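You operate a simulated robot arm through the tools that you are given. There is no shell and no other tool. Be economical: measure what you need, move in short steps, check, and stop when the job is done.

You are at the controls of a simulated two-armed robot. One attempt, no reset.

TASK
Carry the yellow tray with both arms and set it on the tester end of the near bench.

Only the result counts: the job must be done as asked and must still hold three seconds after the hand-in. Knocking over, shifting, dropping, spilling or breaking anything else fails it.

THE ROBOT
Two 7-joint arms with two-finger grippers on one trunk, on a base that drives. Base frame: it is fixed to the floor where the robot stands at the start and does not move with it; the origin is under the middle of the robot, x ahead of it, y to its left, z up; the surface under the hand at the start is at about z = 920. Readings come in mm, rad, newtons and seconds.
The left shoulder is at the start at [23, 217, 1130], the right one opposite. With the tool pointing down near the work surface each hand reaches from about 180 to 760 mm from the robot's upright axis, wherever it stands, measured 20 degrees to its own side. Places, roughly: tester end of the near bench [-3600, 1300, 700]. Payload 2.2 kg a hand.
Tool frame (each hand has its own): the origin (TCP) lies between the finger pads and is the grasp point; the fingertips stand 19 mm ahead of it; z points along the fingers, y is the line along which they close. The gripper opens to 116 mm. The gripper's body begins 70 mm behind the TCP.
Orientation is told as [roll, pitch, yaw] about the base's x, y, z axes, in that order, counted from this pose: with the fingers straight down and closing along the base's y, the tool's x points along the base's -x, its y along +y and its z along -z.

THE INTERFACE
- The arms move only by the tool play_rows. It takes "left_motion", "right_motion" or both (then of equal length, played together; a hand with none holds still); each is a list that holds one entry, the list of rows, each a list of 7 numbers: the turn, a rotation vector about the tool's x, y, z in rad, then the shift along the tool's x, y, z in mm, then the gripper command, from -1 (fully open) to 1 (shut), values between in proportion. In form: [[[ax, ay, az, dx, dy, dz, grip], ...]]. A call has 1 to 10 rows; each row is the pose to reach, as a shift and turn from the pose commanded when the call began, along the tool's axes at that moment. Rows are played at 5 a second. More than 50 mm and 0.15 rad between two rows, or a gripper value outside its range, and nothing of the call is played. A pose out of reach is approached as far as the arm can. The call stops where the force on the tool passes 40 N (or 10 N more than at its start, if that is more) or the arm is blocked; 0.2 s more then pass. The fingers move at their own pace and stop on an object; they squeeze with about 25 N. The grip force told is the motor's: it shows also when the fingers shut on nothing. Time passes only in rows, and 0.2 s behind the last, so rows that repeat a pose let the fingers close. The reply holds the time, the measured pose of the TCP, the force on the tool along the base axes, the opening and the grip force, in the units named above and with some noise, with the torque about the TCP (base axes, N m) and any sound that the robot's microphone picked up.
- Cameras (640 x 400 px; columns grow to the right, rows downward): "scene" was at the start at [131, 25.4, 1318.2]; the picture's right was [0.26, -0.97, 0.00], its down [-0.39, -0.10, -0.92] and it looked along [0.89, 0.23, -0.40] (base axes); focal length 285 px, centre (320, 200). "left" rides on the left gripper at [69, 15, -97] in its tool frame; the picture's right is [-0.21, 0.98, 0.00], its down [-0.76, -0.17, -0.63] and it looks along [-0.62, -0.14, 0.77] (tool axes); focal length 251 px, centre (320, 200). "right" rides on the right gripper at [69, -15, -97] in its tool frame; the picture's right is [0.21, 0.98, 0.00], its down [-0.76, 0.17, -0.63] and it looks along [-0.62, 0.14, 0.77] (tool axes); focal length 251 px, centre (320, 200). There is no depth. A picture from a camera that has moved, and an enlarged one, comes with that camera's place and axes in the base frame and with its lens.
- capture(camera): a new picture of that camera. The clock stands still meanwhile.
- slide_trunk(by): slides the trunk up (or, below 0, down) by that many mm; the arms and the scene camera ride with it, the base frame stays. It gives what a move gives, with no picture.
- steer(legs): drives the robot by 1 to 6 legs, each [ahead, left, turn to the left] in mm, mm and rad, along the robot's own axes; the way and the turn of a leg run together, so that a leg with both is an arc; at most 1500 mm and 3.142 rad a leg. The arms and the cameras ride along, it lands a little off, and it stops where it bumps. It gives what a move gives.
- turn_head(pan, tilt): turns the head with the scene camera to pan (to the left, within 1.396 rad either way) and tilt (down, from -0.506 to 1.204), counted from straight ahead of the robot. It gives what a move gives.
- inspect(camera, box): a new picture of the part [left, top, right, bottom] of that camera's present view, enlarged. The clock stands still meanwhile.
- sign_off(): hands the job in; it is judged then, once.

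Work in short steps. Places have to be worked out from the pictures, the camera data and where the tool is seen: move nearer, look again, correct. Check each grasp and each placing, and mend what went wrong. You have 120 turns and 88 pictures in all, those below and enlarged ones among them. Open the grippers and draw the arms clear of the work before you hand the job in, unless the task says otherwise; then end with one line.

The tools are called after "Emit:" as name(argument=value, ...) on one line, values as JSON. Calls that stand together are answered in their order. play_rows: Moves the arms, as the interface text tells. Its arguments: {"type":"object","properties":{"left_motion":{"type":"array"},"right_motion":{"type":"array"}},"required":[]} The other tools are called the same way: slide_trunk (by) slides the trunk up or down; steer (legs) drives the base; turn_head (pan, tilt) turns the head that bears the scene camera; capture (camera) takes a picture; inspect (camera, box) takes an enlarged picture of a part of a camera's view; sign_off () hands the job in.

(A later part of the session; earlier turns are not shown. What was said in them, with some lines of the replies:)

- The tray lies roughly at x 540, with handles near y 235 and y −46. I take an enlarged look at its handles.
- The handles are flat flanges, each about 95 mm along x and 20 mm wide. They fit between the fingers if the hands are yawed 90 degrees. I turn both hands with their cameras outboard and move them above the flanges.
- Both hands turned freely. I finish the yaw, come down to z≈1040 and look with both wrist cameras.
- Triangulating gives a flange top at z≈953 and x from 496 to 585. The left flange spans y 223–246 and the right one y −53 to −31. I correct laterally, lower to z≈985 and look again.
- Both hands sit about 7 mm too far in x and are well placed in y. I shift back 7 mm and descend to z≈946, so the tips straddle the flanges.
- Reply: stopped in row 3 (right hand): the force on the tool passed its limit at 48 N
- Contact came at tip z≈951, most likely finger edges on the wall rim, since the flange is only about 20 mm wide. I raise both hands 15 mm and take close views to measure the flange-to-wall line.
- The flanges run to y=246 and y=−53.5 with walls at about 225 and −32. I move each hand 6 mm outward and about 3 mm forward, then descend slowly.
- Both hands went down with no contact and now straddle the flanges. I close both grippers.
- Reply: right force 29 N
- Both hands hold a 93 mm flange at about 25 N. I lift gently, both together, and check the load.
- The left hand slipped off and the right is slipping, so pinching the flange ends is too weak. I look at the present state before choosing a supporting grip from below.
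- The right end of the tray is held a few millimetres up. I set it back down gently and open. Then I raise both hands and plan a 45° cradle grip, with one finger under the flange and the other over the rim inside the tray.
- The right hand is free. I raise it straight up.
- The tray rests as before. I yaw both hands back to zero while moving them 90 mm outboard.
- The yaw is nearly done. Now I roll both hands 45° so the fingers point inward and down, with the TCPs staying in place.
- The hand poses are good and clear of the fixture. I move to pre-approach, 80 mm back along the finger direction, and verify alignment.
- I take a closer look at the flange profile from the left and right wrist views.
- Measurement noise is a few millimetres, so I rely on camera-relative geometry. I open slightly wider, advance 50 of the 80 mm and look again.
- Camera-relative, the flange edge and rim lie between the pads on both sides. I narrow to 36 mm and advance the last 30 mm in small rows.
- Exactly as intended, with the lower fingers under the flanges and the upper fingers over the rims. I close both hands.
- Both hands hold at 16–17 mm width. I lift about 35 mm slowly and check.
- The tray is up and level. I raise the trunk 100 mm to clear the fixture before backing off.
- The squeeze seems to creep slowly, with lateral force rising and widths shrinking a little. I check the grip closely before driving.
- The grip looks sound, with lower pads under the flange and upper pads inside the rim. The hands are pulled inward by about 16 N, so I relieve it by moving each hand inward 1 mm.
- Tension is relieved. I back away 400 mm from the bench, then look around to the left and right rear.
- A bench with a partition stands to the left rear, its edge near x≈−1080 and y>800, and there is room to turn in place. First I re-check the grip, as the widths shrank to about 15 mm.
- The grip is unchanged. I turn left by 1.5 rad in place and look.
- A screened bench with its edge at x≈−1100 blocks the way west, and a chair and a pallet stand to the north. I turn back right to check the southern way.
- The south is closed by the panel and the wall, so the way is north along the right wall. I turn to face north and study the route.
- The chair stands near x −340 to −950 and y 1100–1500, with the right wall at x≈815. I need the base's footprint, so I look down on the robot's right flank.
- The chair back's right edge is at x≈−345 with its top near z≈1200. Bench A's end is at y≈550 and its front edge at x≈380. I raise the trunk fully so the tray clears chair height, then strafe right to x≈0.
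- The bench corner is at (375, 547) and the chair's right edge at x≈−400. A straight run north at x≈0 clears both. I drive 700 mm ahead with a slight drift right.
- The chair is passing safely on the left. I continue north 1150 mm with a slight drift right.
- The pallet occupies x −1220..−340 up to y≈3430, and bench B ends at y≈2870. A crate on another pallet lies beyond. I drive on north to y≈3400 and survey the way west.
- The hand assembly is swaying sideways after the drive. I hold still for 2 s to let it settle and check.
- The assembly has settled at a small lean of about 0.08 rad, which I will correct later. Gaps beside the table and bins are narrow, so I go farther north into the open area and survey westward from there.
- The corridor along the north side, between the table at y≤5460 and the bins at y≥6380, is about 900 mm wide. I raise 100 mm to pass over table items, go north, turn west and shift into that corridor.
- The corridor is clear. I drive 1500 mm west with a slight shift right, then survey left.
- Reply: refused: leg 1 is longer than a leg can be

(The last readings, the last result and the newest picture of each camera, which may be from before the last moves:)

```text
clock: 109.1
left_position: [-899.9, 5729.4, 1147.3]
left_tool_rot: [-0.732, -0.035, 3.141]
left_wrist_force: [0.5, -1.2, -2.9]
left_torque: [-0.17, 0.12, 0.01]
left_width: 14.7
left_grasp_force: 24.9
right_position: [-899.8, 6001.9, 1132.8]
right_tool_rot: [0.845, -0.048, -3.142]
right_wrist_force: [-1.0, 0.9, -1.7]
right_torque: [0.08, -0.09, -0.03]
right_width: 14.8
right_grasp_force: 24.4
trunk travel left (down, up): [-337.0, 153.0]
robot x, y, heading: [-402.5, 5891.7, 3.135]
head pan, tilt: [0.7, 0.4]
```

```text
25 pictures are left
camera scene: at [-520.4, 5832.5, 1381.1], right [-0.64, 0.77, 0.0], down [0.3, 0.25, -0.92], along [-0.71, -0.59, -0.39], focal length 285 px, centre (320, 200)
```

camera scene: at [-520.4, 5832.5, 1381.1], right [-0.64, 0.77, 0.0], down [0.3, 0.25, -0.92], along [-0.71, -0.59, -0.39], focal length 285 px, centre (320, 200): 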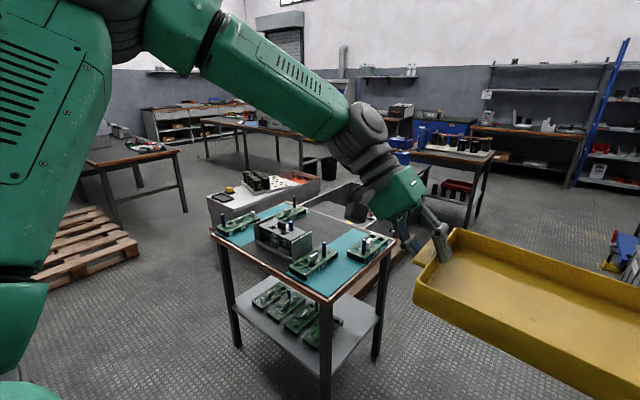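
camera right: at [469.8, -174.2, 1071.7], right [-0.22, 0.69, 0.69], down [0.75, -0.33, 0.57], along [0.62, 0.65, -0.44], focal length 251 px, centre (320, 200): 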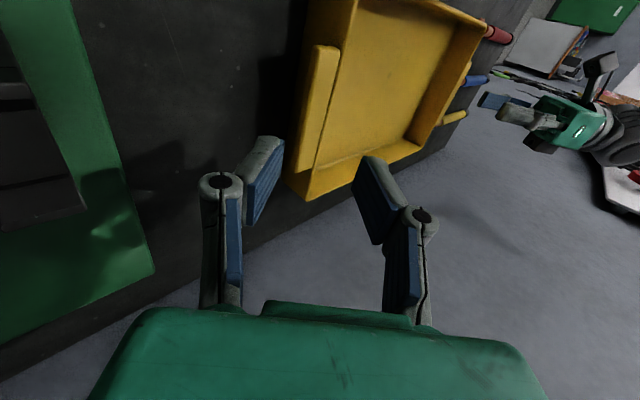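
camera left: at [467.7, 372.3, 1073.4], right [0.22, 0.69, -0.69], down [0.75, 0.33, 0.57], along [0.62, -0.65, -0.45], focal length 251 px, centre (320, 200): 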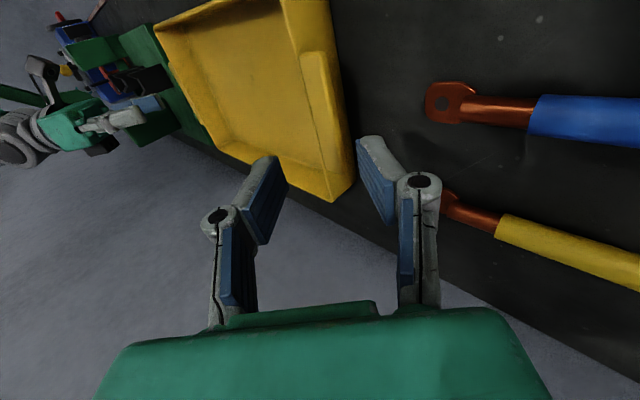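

The leg was slightly too long. I repeat it with 1470 mm. The far long table near (−3300, 600…2600) looks like the target bench.

Emit:
steer(legs=[[1470, -25, 0]])

Emit:
capture(camera="scene")

Emit:
turn_head(pan=1.3, tilt=0.35)

Emit:
capture(camera="scene")

```text
clock: 116.4
left_position: [-2365.7, 5763.4, 1147.1]
left_tool_rot: [-0.732, -0.035, 3.143]
left_wrist_force: [-0.2, -3.2, -1.9]
left_torque: [-0.16, 0.08, 0.03]
left_width: 14.8
left_grasp_force: 25.2
right_position: [-2367.1, 6036.8, 1132.8]
right_tool_rot: [0.845, -0.047, -3.141]
right_wrist_force: [-0.5, 3.0, -1.7]
right_torque: [0.09, -0.1, -0.04]
right_width: 14.8
right_grasp_force: 24.9
trunk travel left (down, up): [-337.0, 153.0]
robot x, y, heading: [-1869.4, 5922.6, 3.135]
head pan, tilt: [0.7, 0.4]
```

```text
24 pictures are left
camera scene: at [-1986.0, 5866.1, 1381.1], right [-0.64, 0.77, 0.0], down [0.3, 0.25, -0.92], along [-0.71, -0.59, -0.39], focal length 285 px, centre (320, 200)
```

scene: 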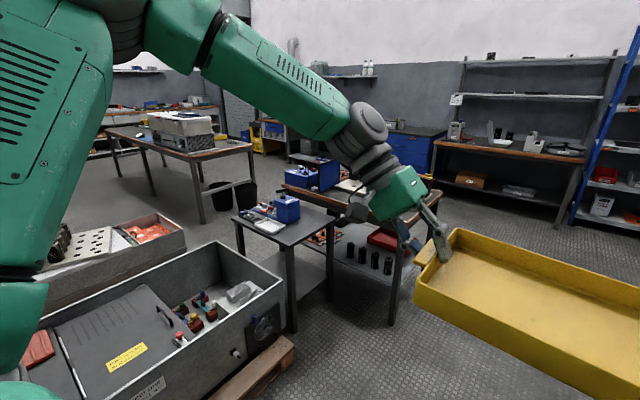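

```text
clock: 117.4
left_position: [-2361.5, 5762.4, 1149.2]
left_tool_rot: [-0.729, -0.038, 3.141]
left_wrist_force: [-0.4, 0.0, -2.2]
left_torque: [-0.11, 0.08, 0.13]
left_width: 14.9
left_grasp_force: 25.2
right_position: [-2363.0, 6038.5, 1135.0]
right_tool_rot: [0.844, -0.048, -3.14]
right_wrist_force: [0.7, -0.6, -2.0]
right_torque: [0.1, -0.07, -0.01]
right_width: 14.6
right_grasp_force: 24.5
trunk travel left (down, up): [-337.0, 153.0]
robot x, y, heading: [-1868.0, 5926.5, 3.133]
head pan, tilt: [1.3, 0.351]
```

```text
23 pictures are left
camera scene: at [-1940.3, 5835.8, 1385.8], right [-0.96, 0.27, 0.0], down [0.1, 0.33, -0.94], along [-0.25, -0.9, -0.34], focal length 285 px, centre (320, 200)
```

scene: 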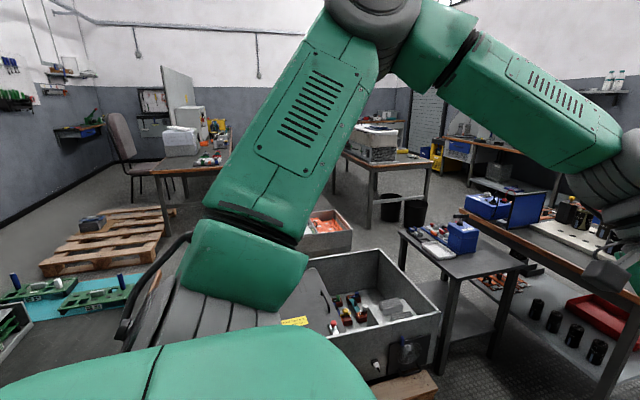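

Bins, cart and a second table block the direct way south, but west of table 2 it is open. The target bench spans x −3876..−3215 and y ~600..3370. I continue west 1400 mm along the corridor.

Emit:
steer(legs=[[1400, 0, 0]])

Emit:
turn_head(pan=0.35, tilt=0.4)

Emit:
capture(camera="scene")

```text
clock: 124.4
left_position: [-3770.1, 5776.1, 1149.2]
left_tool_rot: [-0.731, -0.039, 3.136]
left_wrist_force: [-0.7, -1.3, -1.4]
left_torque: [-0.09, 0.18, 0.18]
left_width: 14.8
left_grasp_force: 24.6
right_position: [-3769.3, 6050.8, 1135.5]
right_tool_rot: [0.845, -0.048, 3.138]
right_wrist_force: [0.2, 1.4, -2.2]
right_torque: [0.1, -0.16, -0.14]
right_width: 14.4
right_grasp_force: 25.2
trunk travel left (down, up): [-337.0, 153.0]
robot x, y, heading: [-3276.2, 5935.7, 3.127]
head pan, tilt: [1.3, 0.351]
```

```text
clock: 125.6
left_position: [-3765.6, 5777.3, 1151.2]
left_tool_rot: [-0.732, -0.041, 3.137]
left_wrist_force: [1.0, -0.7, -1.6]
left_torque: [-0.01, 0.14, 0.07]
left_width: 14.5
left_grasp_force: 25.1
right_position: [-3766.3, 6050.7, 1137.2]
right_tool_rot: [0.845, -0.052, 3.137]
right_wrist_force: [-0.2, 0.5, -2.2]
right_torque: [0.09, -0.16, -0.17]
right_width: 14.9
right_grasp_force: 24.8
trunk travel left (down, up): [-337.0, 153.0]
robot x, y, heading: [-3276.4, 5937.3, 3.132]
head pan, tilt: [0.351, 0.4]
```

```text
22 pictures are left
camera scene: at [-3408.4, 5905.6, 1381.1], right [-0.33, 0.94, 0.0], down [0.37, 0.13, -0.92], along [-0.87, -0.31, -0.39], focal length 285 px, centre (320, 200)
```

scene: 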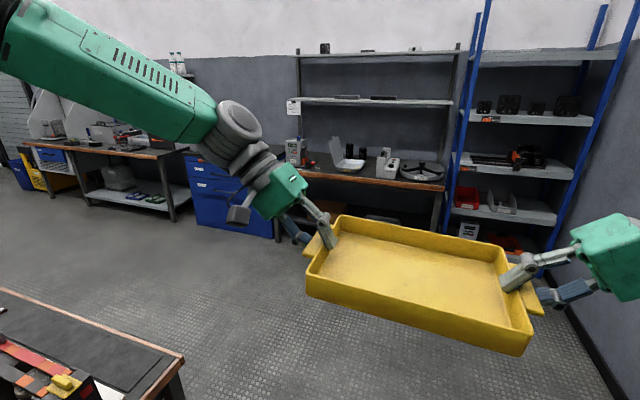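

Table 2's west end is at x≈−3793 and the west furniture front at x≈−5430. I advance 1150 mm and turn left to face south.

Emit:
steer(legs=[[1180, 0, 0], [0, 0, 1.57]])

Emit:
capture(camera="scene")

```text
clock: 135.4
left_position: [-4324.7, 5450.6, 1150.7]
left_tool_rot: [-0.732, -0.041, -1.619]
left_wrist_force: [1.4, -0.2, -2.3]
left_torque: [-0.22, -0.09, -0.01]
left_width: 14.6
left_grasp_force: 25.2
right_position: [-4599.2, 5461.5, 1137.0]
right_tool_rot: [0.846, -0.052, -1.618]
right_wrist_force: [-2.5, -0.2, -2.4]
right_torque: [0.25, 0.04, -0.04]
right_width: 14.8
right_grasp_force: 25.4
trunk travel left (down, up): [-337.0, 153.0]
robot x, y, heading: [-4459.8, 5944.0, -1.622]
head pan, tilt: [0.351, 0.4]
```

```text
21 pictures are left
camera scene: at [-4438.0, 5813.7, 1381.1], right [-0.96, -0.29, 0.0], down [-0.11, 0.38, -0.92], along [0.27, -0.88, -0.39], focal length 285 px, centre (320, 200)
```

scene: 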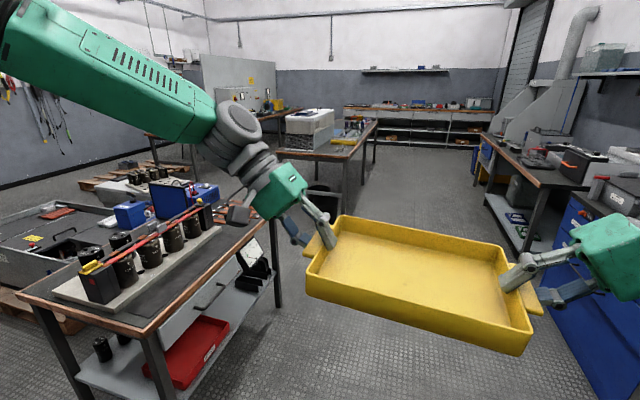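

The corridor down the bench's west side is clear. I take an enlarged look at the target bench to identify its tester end.

Emit:
inspect(camera="scene", box=[230, 70, 430, 195])

```text
3.20 times, centred on (330, 132) of scene
camera zoom: at [-4438.0, 5813.7, 1381.1], right [-0.96, -0.29, 0.0], down [-0.11, 0.38, -0.92], along [0.27, -0.88, -0.39], focal length 911 px, centre (288, 416)
```

zoom: 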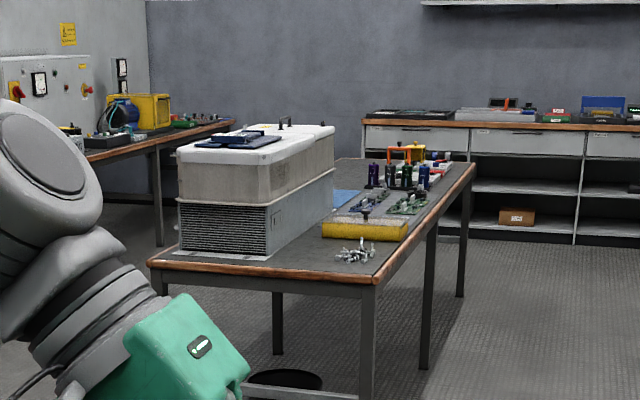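

The bench has a large instrument at its north end, small boards in the middle, and its south end lies near y≈620. I drive south 2750 mm along its west side.

Emit:
steer(legs=[[1400, 0, 0], [1400, 0, 0.03]])

Emit:
turn_head(pan=0.4, tilt=0.35)

Emit:
capture(camera="scene")

```text
clock: 148.8
left_position: [-4513.1, 2690.5, 1152.0]
left_tool_rot: [-0.73, -0.044, -1.628]
left_wrist_force: [1.2, 0.5, -1.7]
left_torque: [-0.07, -0.09, 0.04]
left_width: 14.7
left_grasp_force: 25.3
right_position: [-4785.7, 2705.2, 1137.9]
right_tool_rot: [0.844, -0.055, -1.627]
right_wrist_force: [-1.2, -0.5, -2.0]
right_torque: [0.07, 0.05, 0.03]
right_width: 14.7
right_grasp_force: 24.8
trunk travel left (down, up): [-337.0, 153.0]
robot x, y, heading: [-4647.5, 3181.3, -1.633]
head pan, tilt: [0.351, 0.4]
```

```text
clock: 149.4
left_position: [-4513.3, 2693.1, 1153.2]
left_tool_rot: [-0.731, -0.047, -1.629]
left_wrist_force: [0.4, 0.1, -1.5]
left_torque: [-0.17, -0.05, 0.17]
left_width: 14.5
left_grasp_force: 25.2
right_position: [-4785.6, 2707.2, 1140.0]
right_tool_rot: [0.844, -0.059, -1.627]
right_wrist_force: [1.1, -0.5, -1.8]
right_torque: [0.16, 0.01, -0.22]
right_width: 14.8
right_grasp_force: 25.4
trunk travel left (down, up): [-337.0, 153.0]
robot x, y, heading: [-4648.0, 3182.2, -1.634]
head pan, tilt: [0.4, 0.351]
```

```text
19 pictures are left
camera scene: at [-4618.2, 3051.7, 1385.5], right [-0.94, -0.33, 0.0], down [-0.11, 0.33, -0.94], along [0.31, -0.88, -0.35], focal length 285 px, centre (320, 200)
```

scene: 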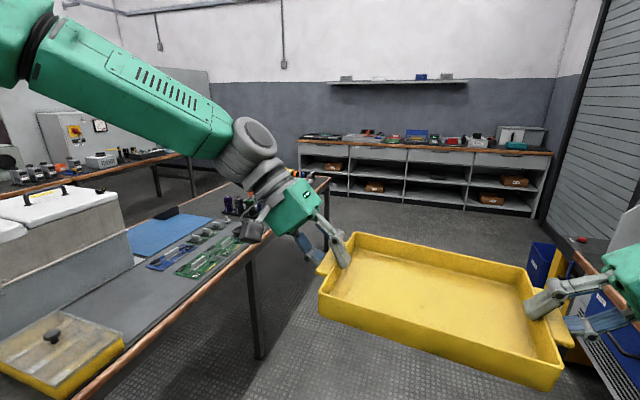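

Bench C's south end is at y≈780 and boards lie near y 2000–2300. I drive farther south to see the stretch around y≈1300.

Emit:
steer(legs=[[1300, 40, 0.06]])

Emit:
turn_head(pan=0.95, tilt=0.45)

Emit:
capture(camera="scene")

```text
clock: 155.6
left_position: [-4512.1, 1465.8, 1154.8]
left_tool_rot: [-0.731, -0.047, -1.597]
left_wrist_force: [1.6, -0.4, -1.0]
left_torque: [-0.13, -0.07, 0.07]
left_width: 14.7
left_grasp_force: 25.0
right_position: [-4785.9, 1472.2, 1139.2]
right_tool_rot: [0.844, -0.059, -1.594]
right_wrist_force: [-1.5, 0.4, -2.1]
right_torque: [0.15, 0.08, 0.02]
right_width: 14.4
right_grasp_force: 25.2
trunk travel left (down, up): [-337.0, 153.0]
robot x, y, heading: [-4661.7, 1948.6, -1.598]
head pan, tilt: [0.4, 0.351]
```

```text
clock: 156.6
left_position: [-4512.0, 1470.3, 1155.2]
left_tool_rot: [-0.732, -0.051, -1.594]
left_wrist_force: [-0.5, 0.5, -2.2]
left_torque: [-0.19, -0.08, -0.03]
left_width: 14.8
left_grasp_force: 25.5
right_position: [-4785.3, 1475.7, 1141.5]
right_tool_rot: [0.845, -0.062, -1.594]
right_wrist_force: [-0.7, 0.2, -1.6]
right_torque: [0.22, 0.09, -0.21]
right_width: 14.6
right_grasp_force: 24.2
trunk travel left (down, up): [-337.0, 153.0]
robot x, y, heading: [-4663.0, 1951.5, -1.604]
head pan, tilt: [0.949, 0.45]
```

```text
18 pictures are left
camera scene: at [-4590.9, 1853.2, 1376.6], right [-0.61, -0.8, 0.0], down [-0.35, 0.27, -0.9], along [0.72, -0.54, -0.44], focal length 285 px, centre (320, 200)
```

scene: 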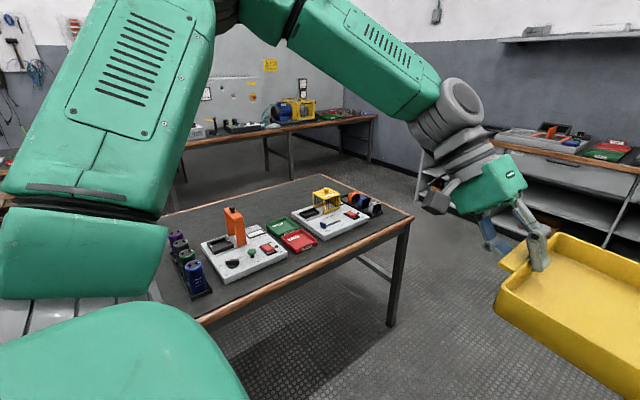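

The south end carries two testers along the west half (x −3800..−3500). The east strip, x −3480..−3203, is free, so the tray should be placed there with the robot facing west from the east side. I go south around the bench end.

Emit:
steer(legs=[[1000, 0, 0], [1000, 40, 0.03]])

Emit:
turn_head(pan=1.39, tilt=0.4)

Emit:
capture(camera="scene")

```text
clock: 166.4
left_position: [-4489.0, -478.5, 1155.7]
left_tool_rot: [-0.732, -0.051, -1.556]
left_wrist_force: [1.8, 0.6, -2.3]
left_torque: [-0.06, -0.12, 0.02]
left_width: 14.6
left_grasp_force: 24.8
right_position: [-4762.6, -483.9, 1141.2]
right_tool_rot: [0.843, -0.061, -1.555]
right_wrist_force: [-1.4, 0.5, -1.2]
right_torque: [0.07, 0.06, 0.0]
right_width: 14.4
right_grasp_force: 25.0
trunk travel left (down, up): [-337.0, 153.0]
robot x, y, heading: [-4656.4, 0.7, -1.562]
head pan, tilt: [0.949, 0.45]
```

```text
clock: 167.3
left_position: [-4487.6, -475.4, 1157.4]
left_tool_rot: [-0.732, -0.054, -1.557]
left_wrist_force: [-0.2, 0.2, -1.4]
left_torque: [-0.08, -0.07, 0.12]
left_width: 14.7
left_grasp_force: 25.1
right_position: [-4761.1, -480.5, 1143.4]
right_tool_rot: [0.845, -0.064, -1.556]
right_wrist_force: [0.8, 0.7, -1.7]
right_torque: [0.08, 0.07, -0.04]
right_width: 14.8
right_grasp_force: 24.8
trunk travel left (down, up): [-337.0, 153.0]
robot x, y, heading: [-4655.7, -3.5, -1.564]
head pan, tilt: [1.389, 0.4]
```

```text
17 pictures are left
camera scene: at [-4564.8, -61.6, 1381.4], right [-0.17, -0.98, 0.0], down [-0.38, 0.07, -0.92], along [0.91, -0.16, -0.39], focal length 285 px, centre (320, 200)
```

scene: 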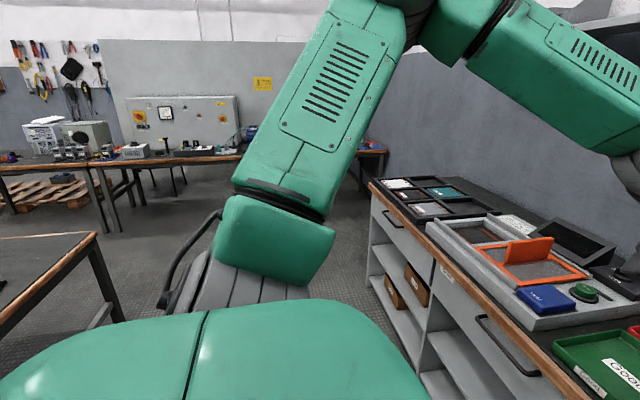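

The gap is clear, with the shelf front at y≈−750 and bench C's corner at (−3214, 782). I strafe left (east) to x≈−2480 and then turn right to face west.

Emit:
steer(legs=[[0, 1100, 0], [0, 1080, 0], [0, 0, -1.575]])

Emit:
turn_head(pan=-0.7, tilt=0.45)

Emit:
capture(camera="scene")

```text
clock: 182.1
left_position: [-2937.2, -140.3, 1154.4]
left_tool_rot: [-0.748, -0.053, 3.115]
left_wrist_force: [0.2, -3.6, -2.0]
left_torque: [-0.23, 0.44, -0.15]
left_width: 14.7
left_grasp_force: 25.5
right_position: [-2930.8, 134.2, 1144.9]
right_tool_rot: [0.827, -0.062, 3.116]
right_wrist_force: [-1.0, 2.2, -2.0]
right_torque: [0.14, -0.44, -0.12]
right_width: 14.7
right_grasp_force: 24.8
trunk travel left (down, up): [-337.0, 153.0]
robot x, y, heading: [-2456.6, 24.4, 3.112]
head pan, tilt: [1.389, 0.4]
```

```text
clock: 184.1
left_position: [-2933.9, -144.0, 1154.7]
left_tool_rot: [-0.75, -0.057, 3.116]
left_wrist_force: [0.2, -2.1, -2.6]
left_torque: [-0.19, 0.46, -0.22]
left_width: 14.3
left_grasp_force: 24.7
right_position: [-2929.2, 130.2, 1146.3]
right_tool_rot: [0.828, -0.067, 3.118]
right_wrist_force: [-1.6, 1.9, -1.5]
right_torque: [0.02, -0.46, 0.0]
right_width: 14.5
right_grasp_force: 24.7
trunk travel left (down, up): [-337.0, 153.0]
robot x, y, heading: [-2457.9, 25.8, 3.109]
head pan, tilt: [-0.7, 0.45]
```

```text
16 pictures are left
camera scene: at [-2571.3, 64.8, 1377.3], right [0.67, 0.74, 0.02], down [0.33, -0.28, -0.9], along [-0.67, 0.61, -0.43], focal length 285 px, centre (320, 200)
```

scene: 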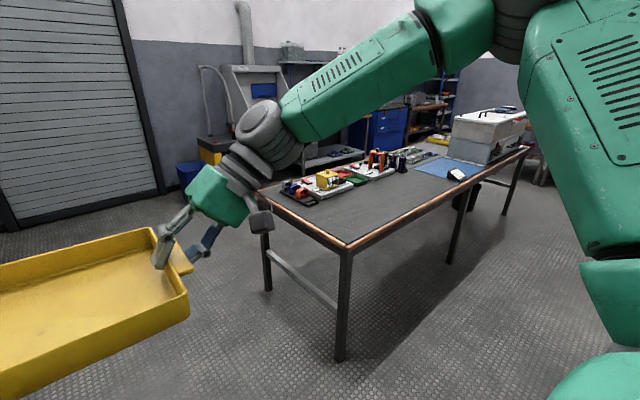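

The bench's east half is clear from y≈800 to 2100. I strafe right (north) 1230 mm, staying clear of the bench, and straighten the heading.

Emit:
steer(legs=[[0, -1220, 0.03]])

Emit:
turn_head(pan=0.0, tilt=0.65)

Emit:
capture(camera="scene")

```text
clock: 190.3
left_position: [-2903.3, 1082.5, 1154.3]
left_tool_rot: [-0.747, -0.055, 3.138]
left_wrist_force: [1.2, -4.7, -1.9]
left_torque: [-0.27, 0.17, -0.08]
left_width: 14.8
left_grasp_force: 25.0
right_position: [-2905.9, 1355.7, 1146.0]
right_tool_rot: [0.831, -0.065, -3.143]
right_wrist_force: [-1.2, 3.3, -1.8]
right_torque: [0.28, -0.25, -0.14]
right_width: 14.9
right_grasp_force: 25.1
trunk travel left (down, up): [-337.0, 153.0]
robot x, y, heading: [-2435.0, 1254.6, 3.13]
head pan, tilt: [-0.7, 0.45]
```

```text
clock: 191.4
left_position: [-2901.2, 1134.6, 1163.8]
left_tool_rot: [-0.706, -0.06, 3.136]
left_wrist_force: [-2.4, -0.5, 0.2]
left_torque: [-0.11, -0.22, -0.02]
left_width: 14.8
left_grasp_force: 25.0
right_position: [-2901.5, 1406.6, 1141.7]
right_tool_rot: [0.871, -0.07, 3.138]
right_wrist_force: [0.6, 2.2, -4.1]
right_torque: [0.41, 0.17, 0.43]
right_width: 14.8
right_grasp_force: 25.0
trunk travel left (down, up): [-337.0, 153.0]
robot x, y, heading: [-2429.5, 1264.8, 3.135]
head pan, tilt: [0.0, 0.649]
```

```text
15 pictures are left
camera scene: at [-2563.2, 1285.4, 1358.5], right [0.01, 1.0, -0.01], down [0.61, -0.02, -0.79], along [-0.79, 0.0, -0.61], focal length 285 px, centre (320, 200)
```

scene: 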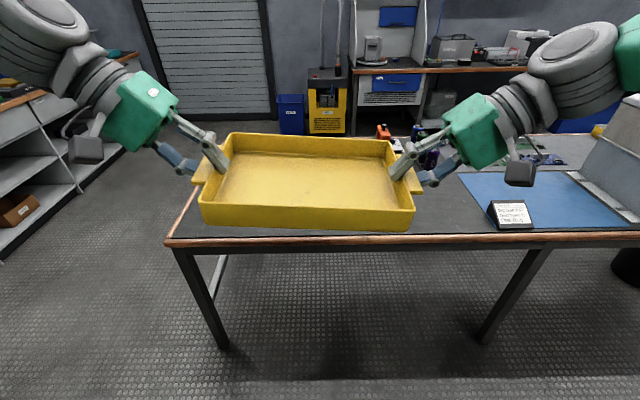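

The spot ahead is clear, and mat and card are well to the right (y≥1880). I drive ahead 370 mm, staying about 400 mm from the edge, then let things settle.

Emit:
steer(legs=[[370, 0, 0]])

Emit:
play_rows(left_motion=[[[0, 0, 0, -8, 0, 0, 1], [0, 0, 0, -16, 0, 0, 1], [0, 0, 0, -24, 0, 0, 1], [0, 0, 0, -32, 0, 0, 1], [0, 0, 0, -40, 0, 0, 1], [0, 0, 0, -48, 0, 0, 1], [0, 0, 0, -56, 0, 0, 1], [0, 0, 0, -64, 0, 0, 1], [0, 0, 0, -70, 0, 0, 1], [0, 0, 0, -70, 0, 0, 1]]], right_motion=[[[0, 0, 0, -8, 0, 0, 1], [0, 0, 0, -16, 0, 0, 1], [0, 0, 0, -24, 0, 0, 1], [0, 0, 0, -32, 0, 0, 1], [0, 0, 0, -40, 0, 0, 1], [0, 0, 0, -48, 0, 0, 1], [0, 0, 0, -56, 0, 0, 1], [0, 0, 0, -64, 0, 0, 1], [0, 0, 0, -70, 0, 0, 1], [0, 0, 0, -70, 0, 0, 1]]])

Emit:
capture(camera="scene")

```text
clock: 193.8
left_position: [-3269.8, 1067.8, 1155.7]
left_tool_rot: [-0.756, -0.059, -3.14]
left_wrist_force: [1.3, -7.1, -3.0]
left_torque: [-0.19, 0.37, -0.25]
left_width: 14.8
left_grasp_force: 24.6
right_position: [-3271.3, 1341.8, 1147.9]
right_tool_rot: [0.823, -0.071, -3.136]
right_wrist_force: [-2.3, 4.2, -1.8]
right_torque: [0.37, -0.43, -0.19]
right_width: 14.8
right_grasp_force: 25.2
trunk travel left (down, up): [-337.0, 153.0]
robot x, y, heading: [-2799.4, 1256.0, 3.139]
head pan, tilt: [0.0, 0.649]
```

```text
clock: 196.2
left_position: [-3331.0, 1070.2, 1162.4]
left_tool_rot: [-0.753, -0.067, -3.138]
left_wrist_force: [4.0, -3.4, -2.4]
left_torque: [-0.13, 0.24, -0.53]
left_width: 14.9
left_grasp_force: 25.0
right_position: [-3332.7, 1345.2, 1155.9]
right_tool_rot: [0.824, -0.08, -3.136]
right_wrist_force: [-3.1, 0.2, -0.7]
right_torque: [0.39, -0.25, -0.44]
right_width: 15.0
right_grasp_force: 25.2
trunk travel left (down, up): [-337.0, 153.0]
robot x, y, heading: [-2799.7, 1255.0, 3.141]
head pan, tilt: [0.0, 0.649]
stopped in row 10 (left hand): the arm was blocked; the commanded pose is now the measured one
```

```text
14 pictures are left
camera scene: at [-2931.8, 1246.8, 1358.6], right [0.0, 1.0, 0.01], down [0.61, 0.0, -0.79], along [-0.79, 0.01, -0.61], focal length 285 px, centre (320, 200)
```

scene: 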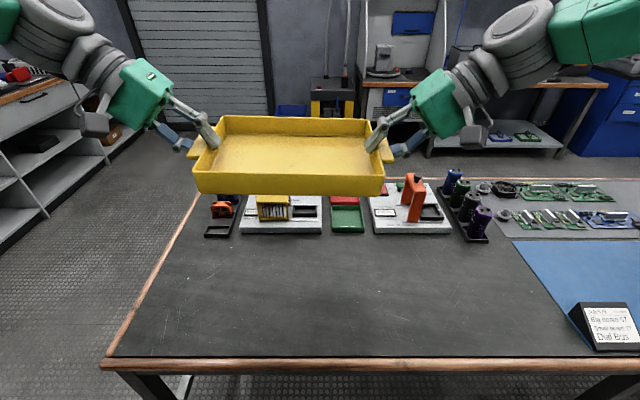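

The free depth is x −3600..−3218. The tray has crept to about 0.07 rad front-up with a slight roll. I move it 55 mm forward and level it with both hands together.

Emit:
play_rows(left_motion=[[[0.004, 0.006, -0.006, -7, 0.4, 0.4, 1], [0.008, 0.012, -0.012, -14, 0.8, 0.8, 1], [0.012, 0.017, -0.017, -21, 1.2, 1.2, 1], [0.017, 0.023, -0.023, -28, 1.6, 1.6, 1], [0.021, 0.029, -0.029, -35, 2, 2, 1], [0.025, 0.035, -0.035, -42, 2.4, 2.4, 1], [0.029, 0.041, -0.041, -49, 2.8, 2.8, 1], [0.033, 0.046, -0.046, -56, 3.2, 3.2, 1], [0.033, 0.046, -0.046, -56, 3.2, 3.2, 1]]], right_motion=[[[0.004, 0.006, 0.006, -7, 0.4, -0.4, 1], [0.008, 0.012, 0.012, -14, 0.8, -0.8, 1], [0.012, 0.017, 0.017, -21, 1.2, -1.2, 1], [0.017, 0.023, 0.023, -28, 1.6, -1.6, 1], [0.021, 0.029, 0.029, -35, 2, -2, 1], [0.025, 0.035, 0.035, -42, 2.4, -2.4, 1], [0.029, 0.041, 0.041, -49, 2.8, -2.8, 1], [0.033, 0.046, 0.046, -56, 3.2, -3.2, 1], [0.033, 0.046, 0.046, -56, 3.2, -3.2, 1]]])

Emit:
slide_trunk(by=-250)

Emit:
capture(camera="scene")

```text
clock: 198.3
left_position: [-3380.3, 1141.0, 1175.9]
left_tool_rot: [-0.727, -0.006, 3.142]
left_wrist_force: [-0.7, 2.2, -1.0]
left_torque: [-0.36, 0.6, 0.11]
left_width: 14.9
left_grasp_force: 24.9
right_position: [-3380.0, 1414.1, 1162.5]
right_tool_rot: [0.848, -0.017, -3.141]
right_wrist_force: [1.2, 1.3, -2.0]
right_torque: [0.1, -0.53, 0.1]
right_width: 15.1
right_grasp_force: 24.8
trunk travel left (down, up): [-337.0, 153.0]
robot x, y, heading: [-2799.6, 1256.9, 3.132]
head pan, tilt: [0.0, 0.649]
stopped in row 9 (left hand): the arm was blocked; the commanded pose is now the measured one
```

```text
clock: 200.9
left_position: [-3381.4, 1143.7, 925.3]
left_tool_rot: [-0.725, -0.006, 3.142]
left_wrist_force: [0.1, 1.3, -1.1]
left_torque: [-0.63, -0.16, 0.11]
left_width: 14.8
left_grasp_force: 25.5
right_position: [-3381.1, 1417.7, 911.6]
right_tool_rot: [0.854, -0.016, -3.141]
right_wrist_force: [0.6, 4.7, -0.1]
right_torque: [-0.04, 0.21, 0.03]
right_width: 14.7
right_grasp_force: 24.8
trunk travel left (down, up): [-87.0, 403.0]
robot x, y, heading: [-2800.8, 1261.1, 3.141]
head pan, tilt: [0.0, 0.649]
```

```text
13 pictures are left
camera scene: at [-2929.5, 1287.4, 1108.4], right [0.01, 1.0, -0.02], down [0.61, -0.02, -0.79], along [-0.79, -0.01, -0.61], focal length 285 px, centre (320, 200)
```

scene: 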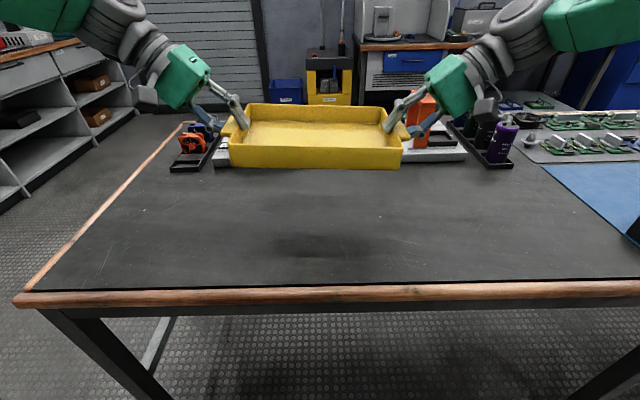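

The robot sways sideways a little, leaving a 0.063 rad roll now. I level the roll with both hands and hold for a moment to check it stays.

Emit:
play_rows(left_motion=[[[0.016, 0, 0, 0, 1.5, 1.5, 1], [0.032, 0, 0, 0, 3, 3, 1], [0.048, 0, 0, 0, 4.5, 4.5, 1], [0.063, 0, 0, 0, 6.1, 6.1, 1], [0.063, 0, 0, 0, 6.1, 6.1, 1], [0.063, 0, 0, 0, 6.1, 6.1, 1]]], right_motion=[[[0.016, 0, 0, 0, 1.5, -1.5, 1], [0.032, 0, 0, 0, 3, -3, 1], [0.048, 0, 0, 0, 4.5, -4.5, 1], [0.063, 0, 0, 0, 6.1, -6.1, 1], [0.063, 0, 0, 0, 6.1, -6.1, 1], [0.063, 0, 0, 0, 6.1, -6.1, 1]]])

Emit:
slide_trunk(by=-60)

```text
clock: 202.3
left_position: [-3382.0, 1104.1, 911.9]
left_tool_rot: [-0.822, -0.002, -3.135]
left_wrist_force: [1.6, 4.8, -2.2]
left_torque: [-0.28, -0.13, -0.18]
left_width: 14.8
left_grasp_force: 25.3
right_position: [-3382.2, 1377.5, 923.2]
right_tool_rot: [0.756, -0.018, -3.134]
right_wrist_force: [-1.0, -4.4, -1.1]
right_torque: [0.15, 0.11, -0.17]
right_width: 15.0
right_grasp_force: 25.2
trunk travel left (down, up): [-87.0, 403.0]
robot x, y, heading: [-2799.6, 1253.3, 3.141]
head pan, tilt: [0.0, 0.649]
```

```text
clock: 203.3
left_position: [-3381.8, 1132.6, 856.9]
left_tool_rot: [-0.794, -0.003, -3.14]
left_wrist_force: [0.9, 8.6, -2.6]
left_torque: [-0.35, -0.01, 0.06]
left_width: 14.6
left_grasp_force: 24.8
right_position: [-3382.1, 1408.0, 860.5]
right_tool_rot: [0.782, -0.014, -3.14]
right_wrist_force: [-0.6, -6.5, -0.1]
right_torque: [-0.16, 0.0, -0.1]
right_width: 14.9
right_grasp_force: 25.3
trunk travel left (down, up): [-27.0, 463.0]
robot x, y, heading: [-2798.9, 1258.6, 3.14]
head pan, tilt: [0.0, 0.649]
```

Nearly level, but it still swings a bit. I hold for 2 s to let it damp out.

Emit:
play_rows(left_motion=[[[0, 0, 0, 0, 0, 0, 1], [0, 0, 0, 0, 0, 0, 1], [0, 0, 0, 0, 0, 0, 1], [0, 0, 0, 0, 0, 0, 1], [0, 0, 0, 0, 0, 0, 1], [0, 0, 0, 0, 0, 0, 1], [0, 0, 0, 0, 0, 0, 1], [0, 0, 0, 0, 0, 0, 1], [0, 0, 0, 0, 0, 0, 1], [0, 0, 0, 0, 0, 0, 1]]])

Emit:
play_rows(left_motion=[[[0, 0, 0, 0, 0, 0, 1], [0, 0, 0, 0, 0, 0, 1], [0, 0, 0, 0, 0, 0, 1]]])

Emit:
play_rows(left_motion=[[[0, 0, 0, 0, 0, 0, 1], [0, 0, 0, 0, 0, 0, 1], [0, 0, 0, 0, 0, 0, 1]]])

Emit:
capture(camera="scene")

```text
clock: 205.5
left_position: [-3382.2, 1116.9, 853.1]
left_tool_rot: [-0.809, -0.002, -3.138]
left_wrist_force: [2.2, 12.7, -3.0]
left_torque: [-0.27, -0.03, -0.17]
left_width: 15.0
left_grasp_force: 24.9
right_position: [-3381.5, 1389.9, 862.6]
right_tool_rot: [0.769, -0.015, -3.138]
right_wrist_force: [-1.1, -11.3, -1.1]
right_torque: [-0.18, 0.03, -0.23]
right_width: 14.7
right_grasp_force: 24.9
trunk travel left (down, up): [-27.0, 463.0]
robot x, y, heading: [-2801.7, 1260.9, 3.135]
head pan, tilt: [0.0, 0.649]
```

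```text
clock: 206.3
left_position: [-3382.9, 1115.2, 853.9]
left_tool_rot: [-0.811, -0.002, -3.139]
left_wrist_force: [2.1, 13.4, -2.1]
left_torque: [-0.2, -0.02, -0.2]
left_width: 14.7
left_grasp_force: 24.9
right_position: [-3381.3, 1390.1, 861.6]
right_tool_rot: [0.768, -0.017, -3.136]
right_wrist_force: [-1.1, -12.1, -1.3]
right_torque: [-0.17, -0.04, -0.23]
right_width: 14.7
right_grasp_force: 25.1
trunk travel left (down, up): [-27.0, 463.0]
robot x, y, heading: [-2800.1, 1258.0, 3.136]
head pan, tilt: [0.0, 0.649]
```

```text
clock: 207.1
left_position: [-3381.9, 1114.4, 852.8]
left_tool_rot: [-0.811, 0.0, -3.138]
left_wrist_force: [1.2, 14.0, -2.7]
left_torque: [-0.14, 0.01, -0.26]
left_width: 14.5
left_grasp_force: 24.8
right_position: [-3380.8, 1388.2, 862.1]
right_tool_rot: [0.764, -0.017, -3.138]
right_wrist_force: [-1.6, -13.3, -1.3]
right_torque: [-0.23, -0.05, -0.23]
right_width: 14.8
right_grasp_force: 24.7
trunk travel left (down, up): [-27.0, 463.0]
robot x, y, heading: [-2797.4, 1253.5, 3.134]
head pan, tilt: [0.0, 0.649]
```

```text
12 pictures are left
camera scene: at [-2929.9, 1259.1, 1048.5], right [0.01, 1.0, 0.0], down [0.61, -0.01, -0.79], along [-0.79, 0.0, -0.61], focal length 285 px, centre (320, 200)
```

scene: 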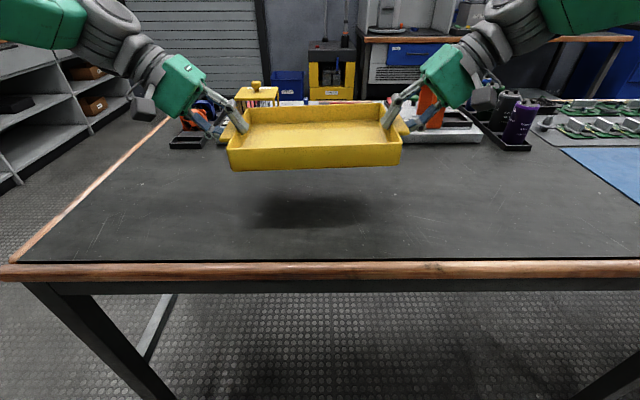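

It has settled upright: roll off by 0.023 rad, 13 N inward pull. I correct both and lower about 60 mm.

Emit:
play_rows(left_motion=[[[-0.003, 0, 0, 0, 5, 5.1, 1], [-0.006, 0, 0, 0, 9.9, 10.1, 1], [-0.009, 0, 0, 0, 14.9, 15.2, 1], [-0.012, 0, 0, 0, 19.9, 20.3, 1], [-0.014, 0, 0, 0, 24.8, 25.4, 1], [-0.017, 0, 0, 0, 29.8, 30.4, 1], [-0.02, 0, 0, 0, 34.7, 35.5, 1], [-0.023, 0, 0, 0, 39.7, 40.6, 1], [-0.023, 0, 0, 0, 39.7, 40.6, 1]]], right_motion=[[[-0.003, 0, 0, 0, -5.5, 5.6, 1], [-0.006, 0, 0, 0, -11.1, 11.3, 1], [-0.009, 0, 0, 0, -16.6, 16.9, 1], [-0.012, 0, 0, 0, -22.2, 22.6, 1], [-0.014, 0, 0, 0, -27.7, 28.2, 1], [-0.017, 0, 0, 0, -33.2, 33.8, 1], [-0.02, 0, 0, 0, -38.8, 39.5, 1], [-0.023, 0, 0, 0, -44.3, 45.1, 1], [-0.023, 0, 0, 0, -44.3, 45.1, 1]]])

Emit:
capture(camera="scene")

```text
clock: 209.1
left_position: [-3380.9, 1108.0, 796.4]
left_tool_rot: [-0.794, -0.003, -3.136]
left_wrist_force: [-0.3, 3.3, -1.9]
left_torque: [-0.1, 0.18, 0.39]
left_width: 14.7
left_grasp_force: 25.5
right_position: [-3381.4, 1381.9, 800.6]
right_tool_rot: [0.785, -0.016, -3.136]
right_wrist_force: [0.4, -3.6, -1.2]
right_torque: [-0.03, -0.17, -0.32]
right_width: 14.8
right_grasp_force: 25.1
trunk travel left (down, up): [-27.0, 463.0]
robot x, y, heading: [-2797.3, 1255.2, 3.136]
head pan, tilt: [0.0, 0.649]
```

```text
11 pictures are left
camera scene: at [-2930.0, 1253.7, 1048.5], right [0.01, 1.0, 0.0], down [0.61, 0.0, -0.79], along [-0.79, 0.01, -0.61], focal length 285 px, centre (320, 200)
```

scene: 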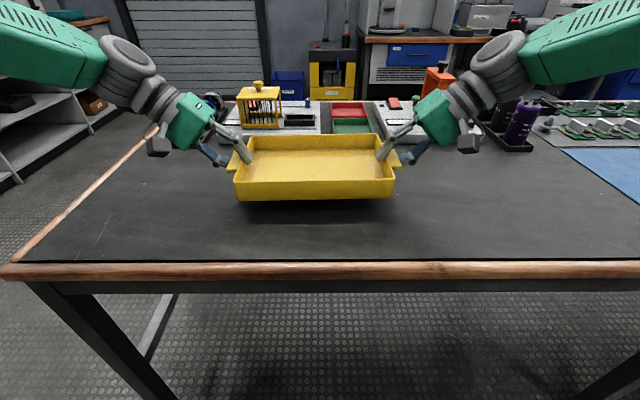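

The tray is level with free bench below. I lower another 44 mm.

Emit:
play_rows(left_motion=[[[0, 0, 0, 0, 5, 5, 1], [0, 0, 0, 0, 10, 10, 1], [0, 0, 0, 0, 15, 15, 1], [0, 0, 0, 0, 20, 20, 1], [0, 0, 0, 0, 25, 25, 1], [0, 0, 0, 0, 30, 30, 1], [0, 0, 0, 0, 30, 30, 1]]], right_motion=[[[0, 0, 0, 0, -5.2, 5.2, 1], [0, 0, 0, 0, -10.4, 10.4, 1], [0, 0, 0, 0, -15.6, 15.6, 1], [0, 0, 0, 0, -21, 21, 1], [0, 0, 0, 0, -26.5, 26.5, 1], [0, 0, 0, 0, -32, 32, 1], [0, 0, 0, 0, -32, 32, 1]]])

Emit:
inspect(camera="scene", box=[180, 110, 460, 285])

```text
clock: 210.7
left_position: [-3382.8, 1110.5, 757.3]
left_tool_rot: [-0.796, -0.006, -3.134]
left_wrist_force: [-6.0, -7.2, 16.8]
left_torque: [-0.34, -1.12, 0.17]
left_width: 14.8
left_grasp_force: 25.8
right_position: [-3383.7, 1384.3, 757.2]
right_tool_rot: [0.784, -0.017, -3.14]
right_wrist_force: [1.1, 4.0, 5.3]
right_torque: [-0.09, -0.85, 0.14]
right_width: 14.8
right_grasp_force: 25.2
trunk travel left (down, up): [-27.0, 463.0]
robot x, y, heading: [-2800.5, 1253.6, 3.139]
head pan, tilt: [0.0, 0.649]
```

```text
2.29 times, centred on (320, 198) of scene
camera zoom: at [-2928.2, 1254.1, 1049.1], right [0.01, 1.0, 0.0], down [0.61, 0.0, -0.79], along [-0.79, 0.01, -0.61], focal length 650 px, centre (320, 206)
```

zoom: 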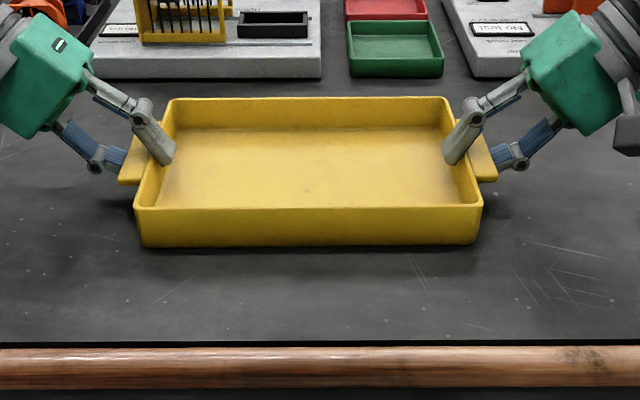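

Contact: about 22 N upward on the hands, and the tray sits at TCP z≈757. I press down 2 mm more, then open the fingers gently to 36 mm.

Emit:
play_rows(left_motion=[[[0, 0, 0, 0, 0.5, 0.5, 1], [0, 0, 0, 0, 1, 1, 1], [0, 0, 0, 0, 1, 1, 1]]], right_motion=[[[0, 0, 0, 0, -0.8, 0.8, 1], [0, 0, 0, 0, -1.6, 1.6, 1], [0, 0, 0, 0, -1.6, 1.6, 1]]])

Emit:
play_rows(left_motion=[[[0, 0, 0, 0, 0, 0, 0.7], [0, 0, 0, 0, 0, 0, 0.6], [0, 0, 0, 0, 0, 0, 0.5], [0, 0, 0, 0, 0, 0, 0.44], [0, 0, 0, 0, 0, 0, 0.38], [0, 0, 0, 0, 0, 0, 0.38]]], right_motion=[[[0, 0, 0, 0, 0, 0, 0.7], [0, 0, 0, 0, 0, 0, 0.6], [0, 0, 0, 0, 0, 0, 0.5], [0, 0, 0, 0, 0, 0, 0.44], [0, 0, 0, 0, 0, 0, 0.38], [0, 0, 0, 0, 0, 0, 0.38]]])

Emit:
inspect(camera="scene", box=[180, 110, 460, 285])

Emit:
inspect(camera="left", box=[180, 50, 460, 250])

Emit:
inspect(camera="right", box=[180, 50, 460, 250])

```text
clock: 211.5
left_position: [-3382.1, 1110.0, 755.8]
left_tool_rot: [-0.793, -0.01, -3.134]
left_wrist_force: [-10.9, -11.4, 28.3]
left_torque: [-0.41, -0.3, 0.48]
left_width: 15.0
left_grasp_force: 25.3
right_position: [-3383.0, 1384.4, 756.4]
right_tool_rot: [0.785, -0.022, -3.141]
right_wrist_force: [-5.0, 8.6, 19.0]
right_torque: [0.05, -0.49, -0.43]
right_width: 15.0
right_grasp_force: 25.3
trunk travel left (down, up): [-27.0, 463.0]
robot x, y, heading: [-2800.3, 1251.8, 3.135]
head pan, tilt: [0.0, 0.649]
```

```text
clock: 212.9
left_position: [-3383.9, 1111.6, 752.9]
left_tool_rot: [-0.793, -0.002, -3.14]
left_wrist_force: [1.3, 1.1, 2.7]
left_torque: [0.04, -0.07, 0.04]
left_width: 34.7
left_grasp_force: 0.0
right_position: [-3382.9, 1384.1, 754.7]
right_tool_rot: [0.785, -0.018, -3.136]
right_wrist_force: [0.8, -0.1, 1.2]
right_torque: [0.02, -0.01, -0.02]
right_width: 35.5
right_grasp_force: 0.1
trunk travel left (down, up): [-27.0, 463.0]
robot x, y, heading: [-2799.2, 1250.6, 3.135]
head pan, tilt: [0.0, 0.649]
```

```text
2.29 times, centred on (320, 198) of scene
camera zoom: at [-2929.4, 1254.5, 1048.6], right [0.01, 1.0, 0.0], down [0.61, 0.0, -0.79], along [-0.79, 0.01, -0.61], focal length 650 px, centre (320, 206)
```

zoom: 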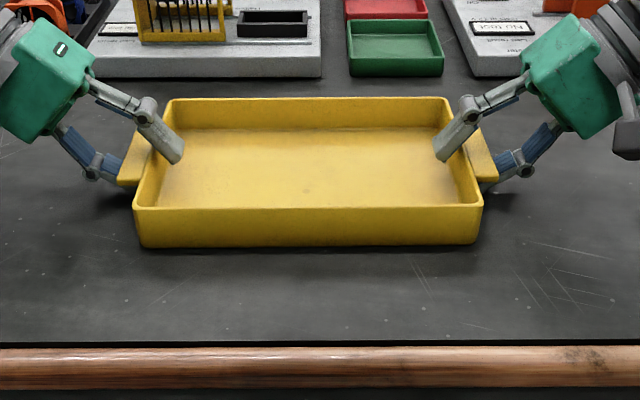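

```text
2.00 times, centred on (320, 150) of left
camera zoom: at [-3313.5, 1033.2, 809.6], right [-0.21, -0.69, -0.7], down [-0.75, -0.34, 0.56], along [-0.62, 0.64, -0.45], focal length 503 px, centre (320, 300)
```

zoom: 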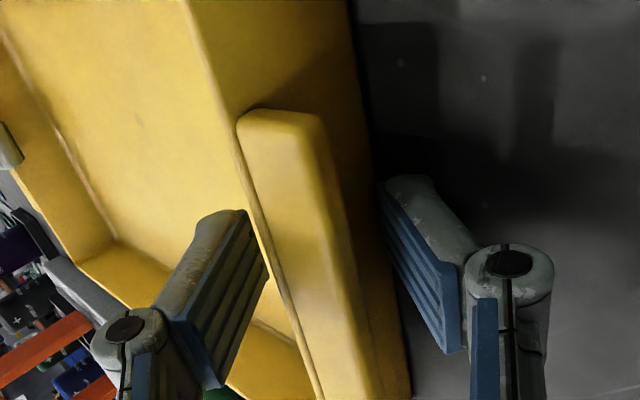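

```text
2.00 times, centred on (320, 150) of right
camera zoom: at [-3314.1, 1463.9, 809.3], right [0.23, -0.69, 0.69], down [-0.75, 0.33, 0.58], along [-0.62, -0.65, -0.44], focal length 503 px, centre (320, 300)
```

zoom: 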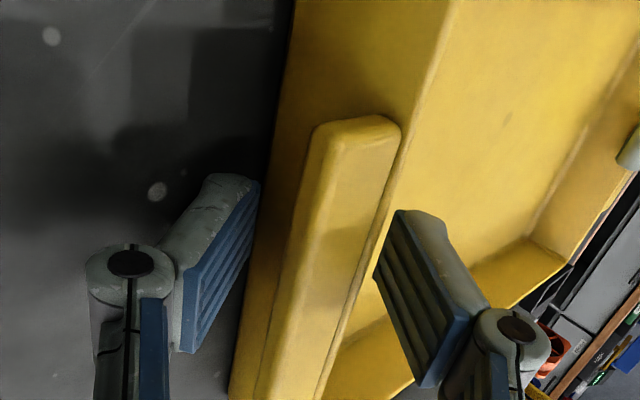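

The tray rests flat on the bench and both pads are free on either side. I withdraw both hands straight back along the fingers.

Emit:
play_rows(left_motion=[[[0, 0, 0, 0, 0, -8, 0.38], [0, 0, 0, 0, 0, -18, 0.38], [0, 0, 0, 0, 0, -30, 0.38], [0, 0, 0, 0, 0, -45, 0.38], [0, 0, 0, 0, 0, -62, 0.38], [0, 0, 0, 0, 0, -80, 0.38], [0, 0, 0, 0, 0, -100, 0.38]]], right_motion=[[[0, 0, 0, 0, 0, -8, 0.38], [0, 0, 0, 0, 0, -18, 0.38], [0, 0, 0, 0, 0, -30, 0.38], [0, 0, 0, 0, 0, -45, 0.38], [0, 0, 0, 0, 0, -62, 0.38], [0, 0, 0, 0, 0, -80, 0.38], [0, 0, 0, 0, 0, -100, 0.38]]])

Emit:
slide_trunk(by=150)

Emit:
capture(camera="scene")

```text
clock: 214.5
left_position: [-3381.5, 1037.7, 820.8]
left_tool_rot: [-0.795, -0.003, -3.137]
left_wrist_force: [-0.3, 0.7, 0.1]
left_torque: [-0.01, 0.01, 0.03]
left_width: 36.2
left_grasp_force: 0.1
right_position: [-3381.8, 1453.7, 826.8]
right_tool_rot: [0.785, -0.017, -3.136]
right_wrist_force: [0.6, 0.0, -1.0]
right_torque: [0.0, -0.02, -0.01]
right_width: 36.1
right_grasp_force: 0.1
trunk travel left (down, up): [-27.0, 463.0]
robot x, y, heading: [-2800.1, 1250.9, 3.13]
head pan, tilt: [0.0, 0.649]
```

```text
clock: 216.3
left_position: [-3381.1, 1038.7, 968.6]
left_tool_rot: [-0.791, -0.003, -3.138]
left_wrist_force: [-0.4, -0.2, 0.1]
left_torque: [-0.01, 0.0, 0.0]
left_width: 36.0
left_grasp_force: 0.1
right_position: [-3383.1, 1454.4, 974.1]
right_tool_rot: [0.785, -0.015, -3.135]
right_wrist_force: [-0.4, 0.2, -1.2]
right_torque: [-0.04, 0.03, 0.0]
right_width: 35.9
right_grasp_force: 0.1
trunk travel left (down, up): [-177.0, 313.0]
robot x, y, heading: [-2801.8, 1254.1, 3.135]
head pan, tilt: [0.0, 0.649]
```

```text
6 pictures are left
camera scene: at [-2930.4, 1254.2, 1198.4], right [0.01, 1.0, 0.0], down [0.61, 0.0, -0.79], along [-0.79, 0.01, -0.61], focal length 285 px, centre (320, 200)
```

scene: 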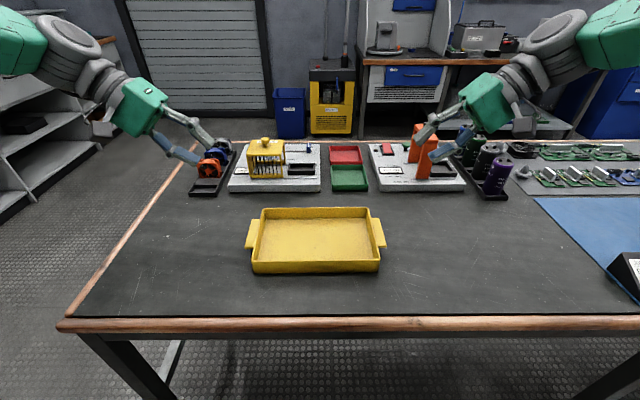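

The tray sits squarely on the tester end, in front of the testers, with nothing disturbed. I open the grippers fully and back the robot off.

Emit:
play_rows(left_motion=[[[0, 0, 0, 0, 0, 0, -0.5], [0, 0, 0, 0, 0, 0, -1], [0, 0, 0, 0, 0, 0, -1]]], right_motion=[[[0, 0, 0, 0, 0, 0, -0.5], [0, 0, 0, 0, 0, 0, -1], [0, 0, 0, 0, 0, 0, -1]]])

Emit:
steer(legs=[[-300, 0, 0]])

Emit:
capture(camera="scene")

```text
clock: 217.1
left_position: [-3382.0, 1038.2, 969.4]
left_tool_rot: [-0.794, -0.002, -3.137]
left_wrist_force: [0.8, 0.4, 0.0]
left_torque: [-0.02, 0.01, 0.01]
left_width: 116.0
left_grasp_force: 0.0
right_position: [-3382.3, 1454.2, 976.3]
right_tool_rot: [0.783, -0.017, -3.136]
right_wrist_force: [-0.2, 0.1, -0.5]
right_torque: [-0.01, 0.0, 0.01]
right_width: 116.0
right_grasp_force: 0.1
trunk travel left (down, up): [-177.0, 313.0]
robot x, y, heading: [-2801.6, 1253.1, 3.134]
head pan, tilt: [0.0, 0.649]
```

```text
clock: 219.1
left_position: [-3075.7, 1032.9, 971.3]
left_tool_rot: [-0.795, -0.002, -3.131]
left_wrist_force: [0.8, -0.7, 0.6]
left_torque: [-0.03, 0.01, 0.03]
left_width: 116.1
left_grasp_force: 0.1
right_position: [-3080.9, 1449.5, 974.8]
right_tool_rot: [0.784, -0.016, -3.13]
right_wrist_force: [1.3, -0.4, -0.7]
right_torque: [0.01, 0.01, 0.0]
right_width: 115.8
right_grasp_force: 0.1
trunk travel left (down, up): [-177.0, 313.0]
robot x, y, heading: [-2494.3, 1250.1, 3.139]
head pan, tilt: [0.0, 0.649]
```

```text
5 pictures are left
camera scene: at [-2626.6, 1252.2, 1198.6], right [0.0, 1.0, 0.0], down [0.61, 0.0, -0.79], along [-0.79, 0.0, -0.61], focal length 285 px, centre (320, 200)
```

scene: 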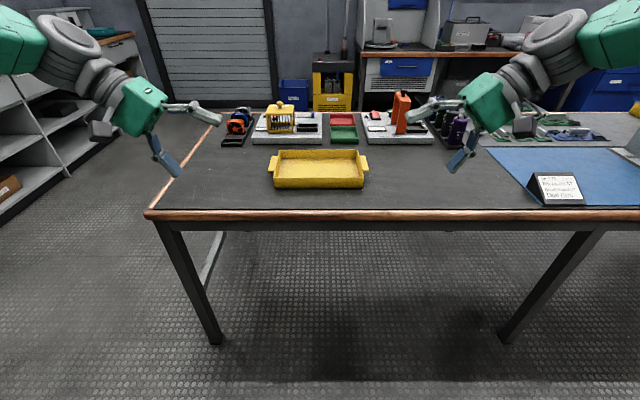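

The tray stands on the tester end, the hands are open and clear, and nothing else was disturbed. I hand the job in.

Emit:
sign_off()

```text
The job is handed in.
```

I carried the yellow tray with both arms and set it flat on the tester end of the near bench, at about x −3381, y 1247. Both grippers are open and the robot has backed clear; the last picture shows nothing else disturbed.
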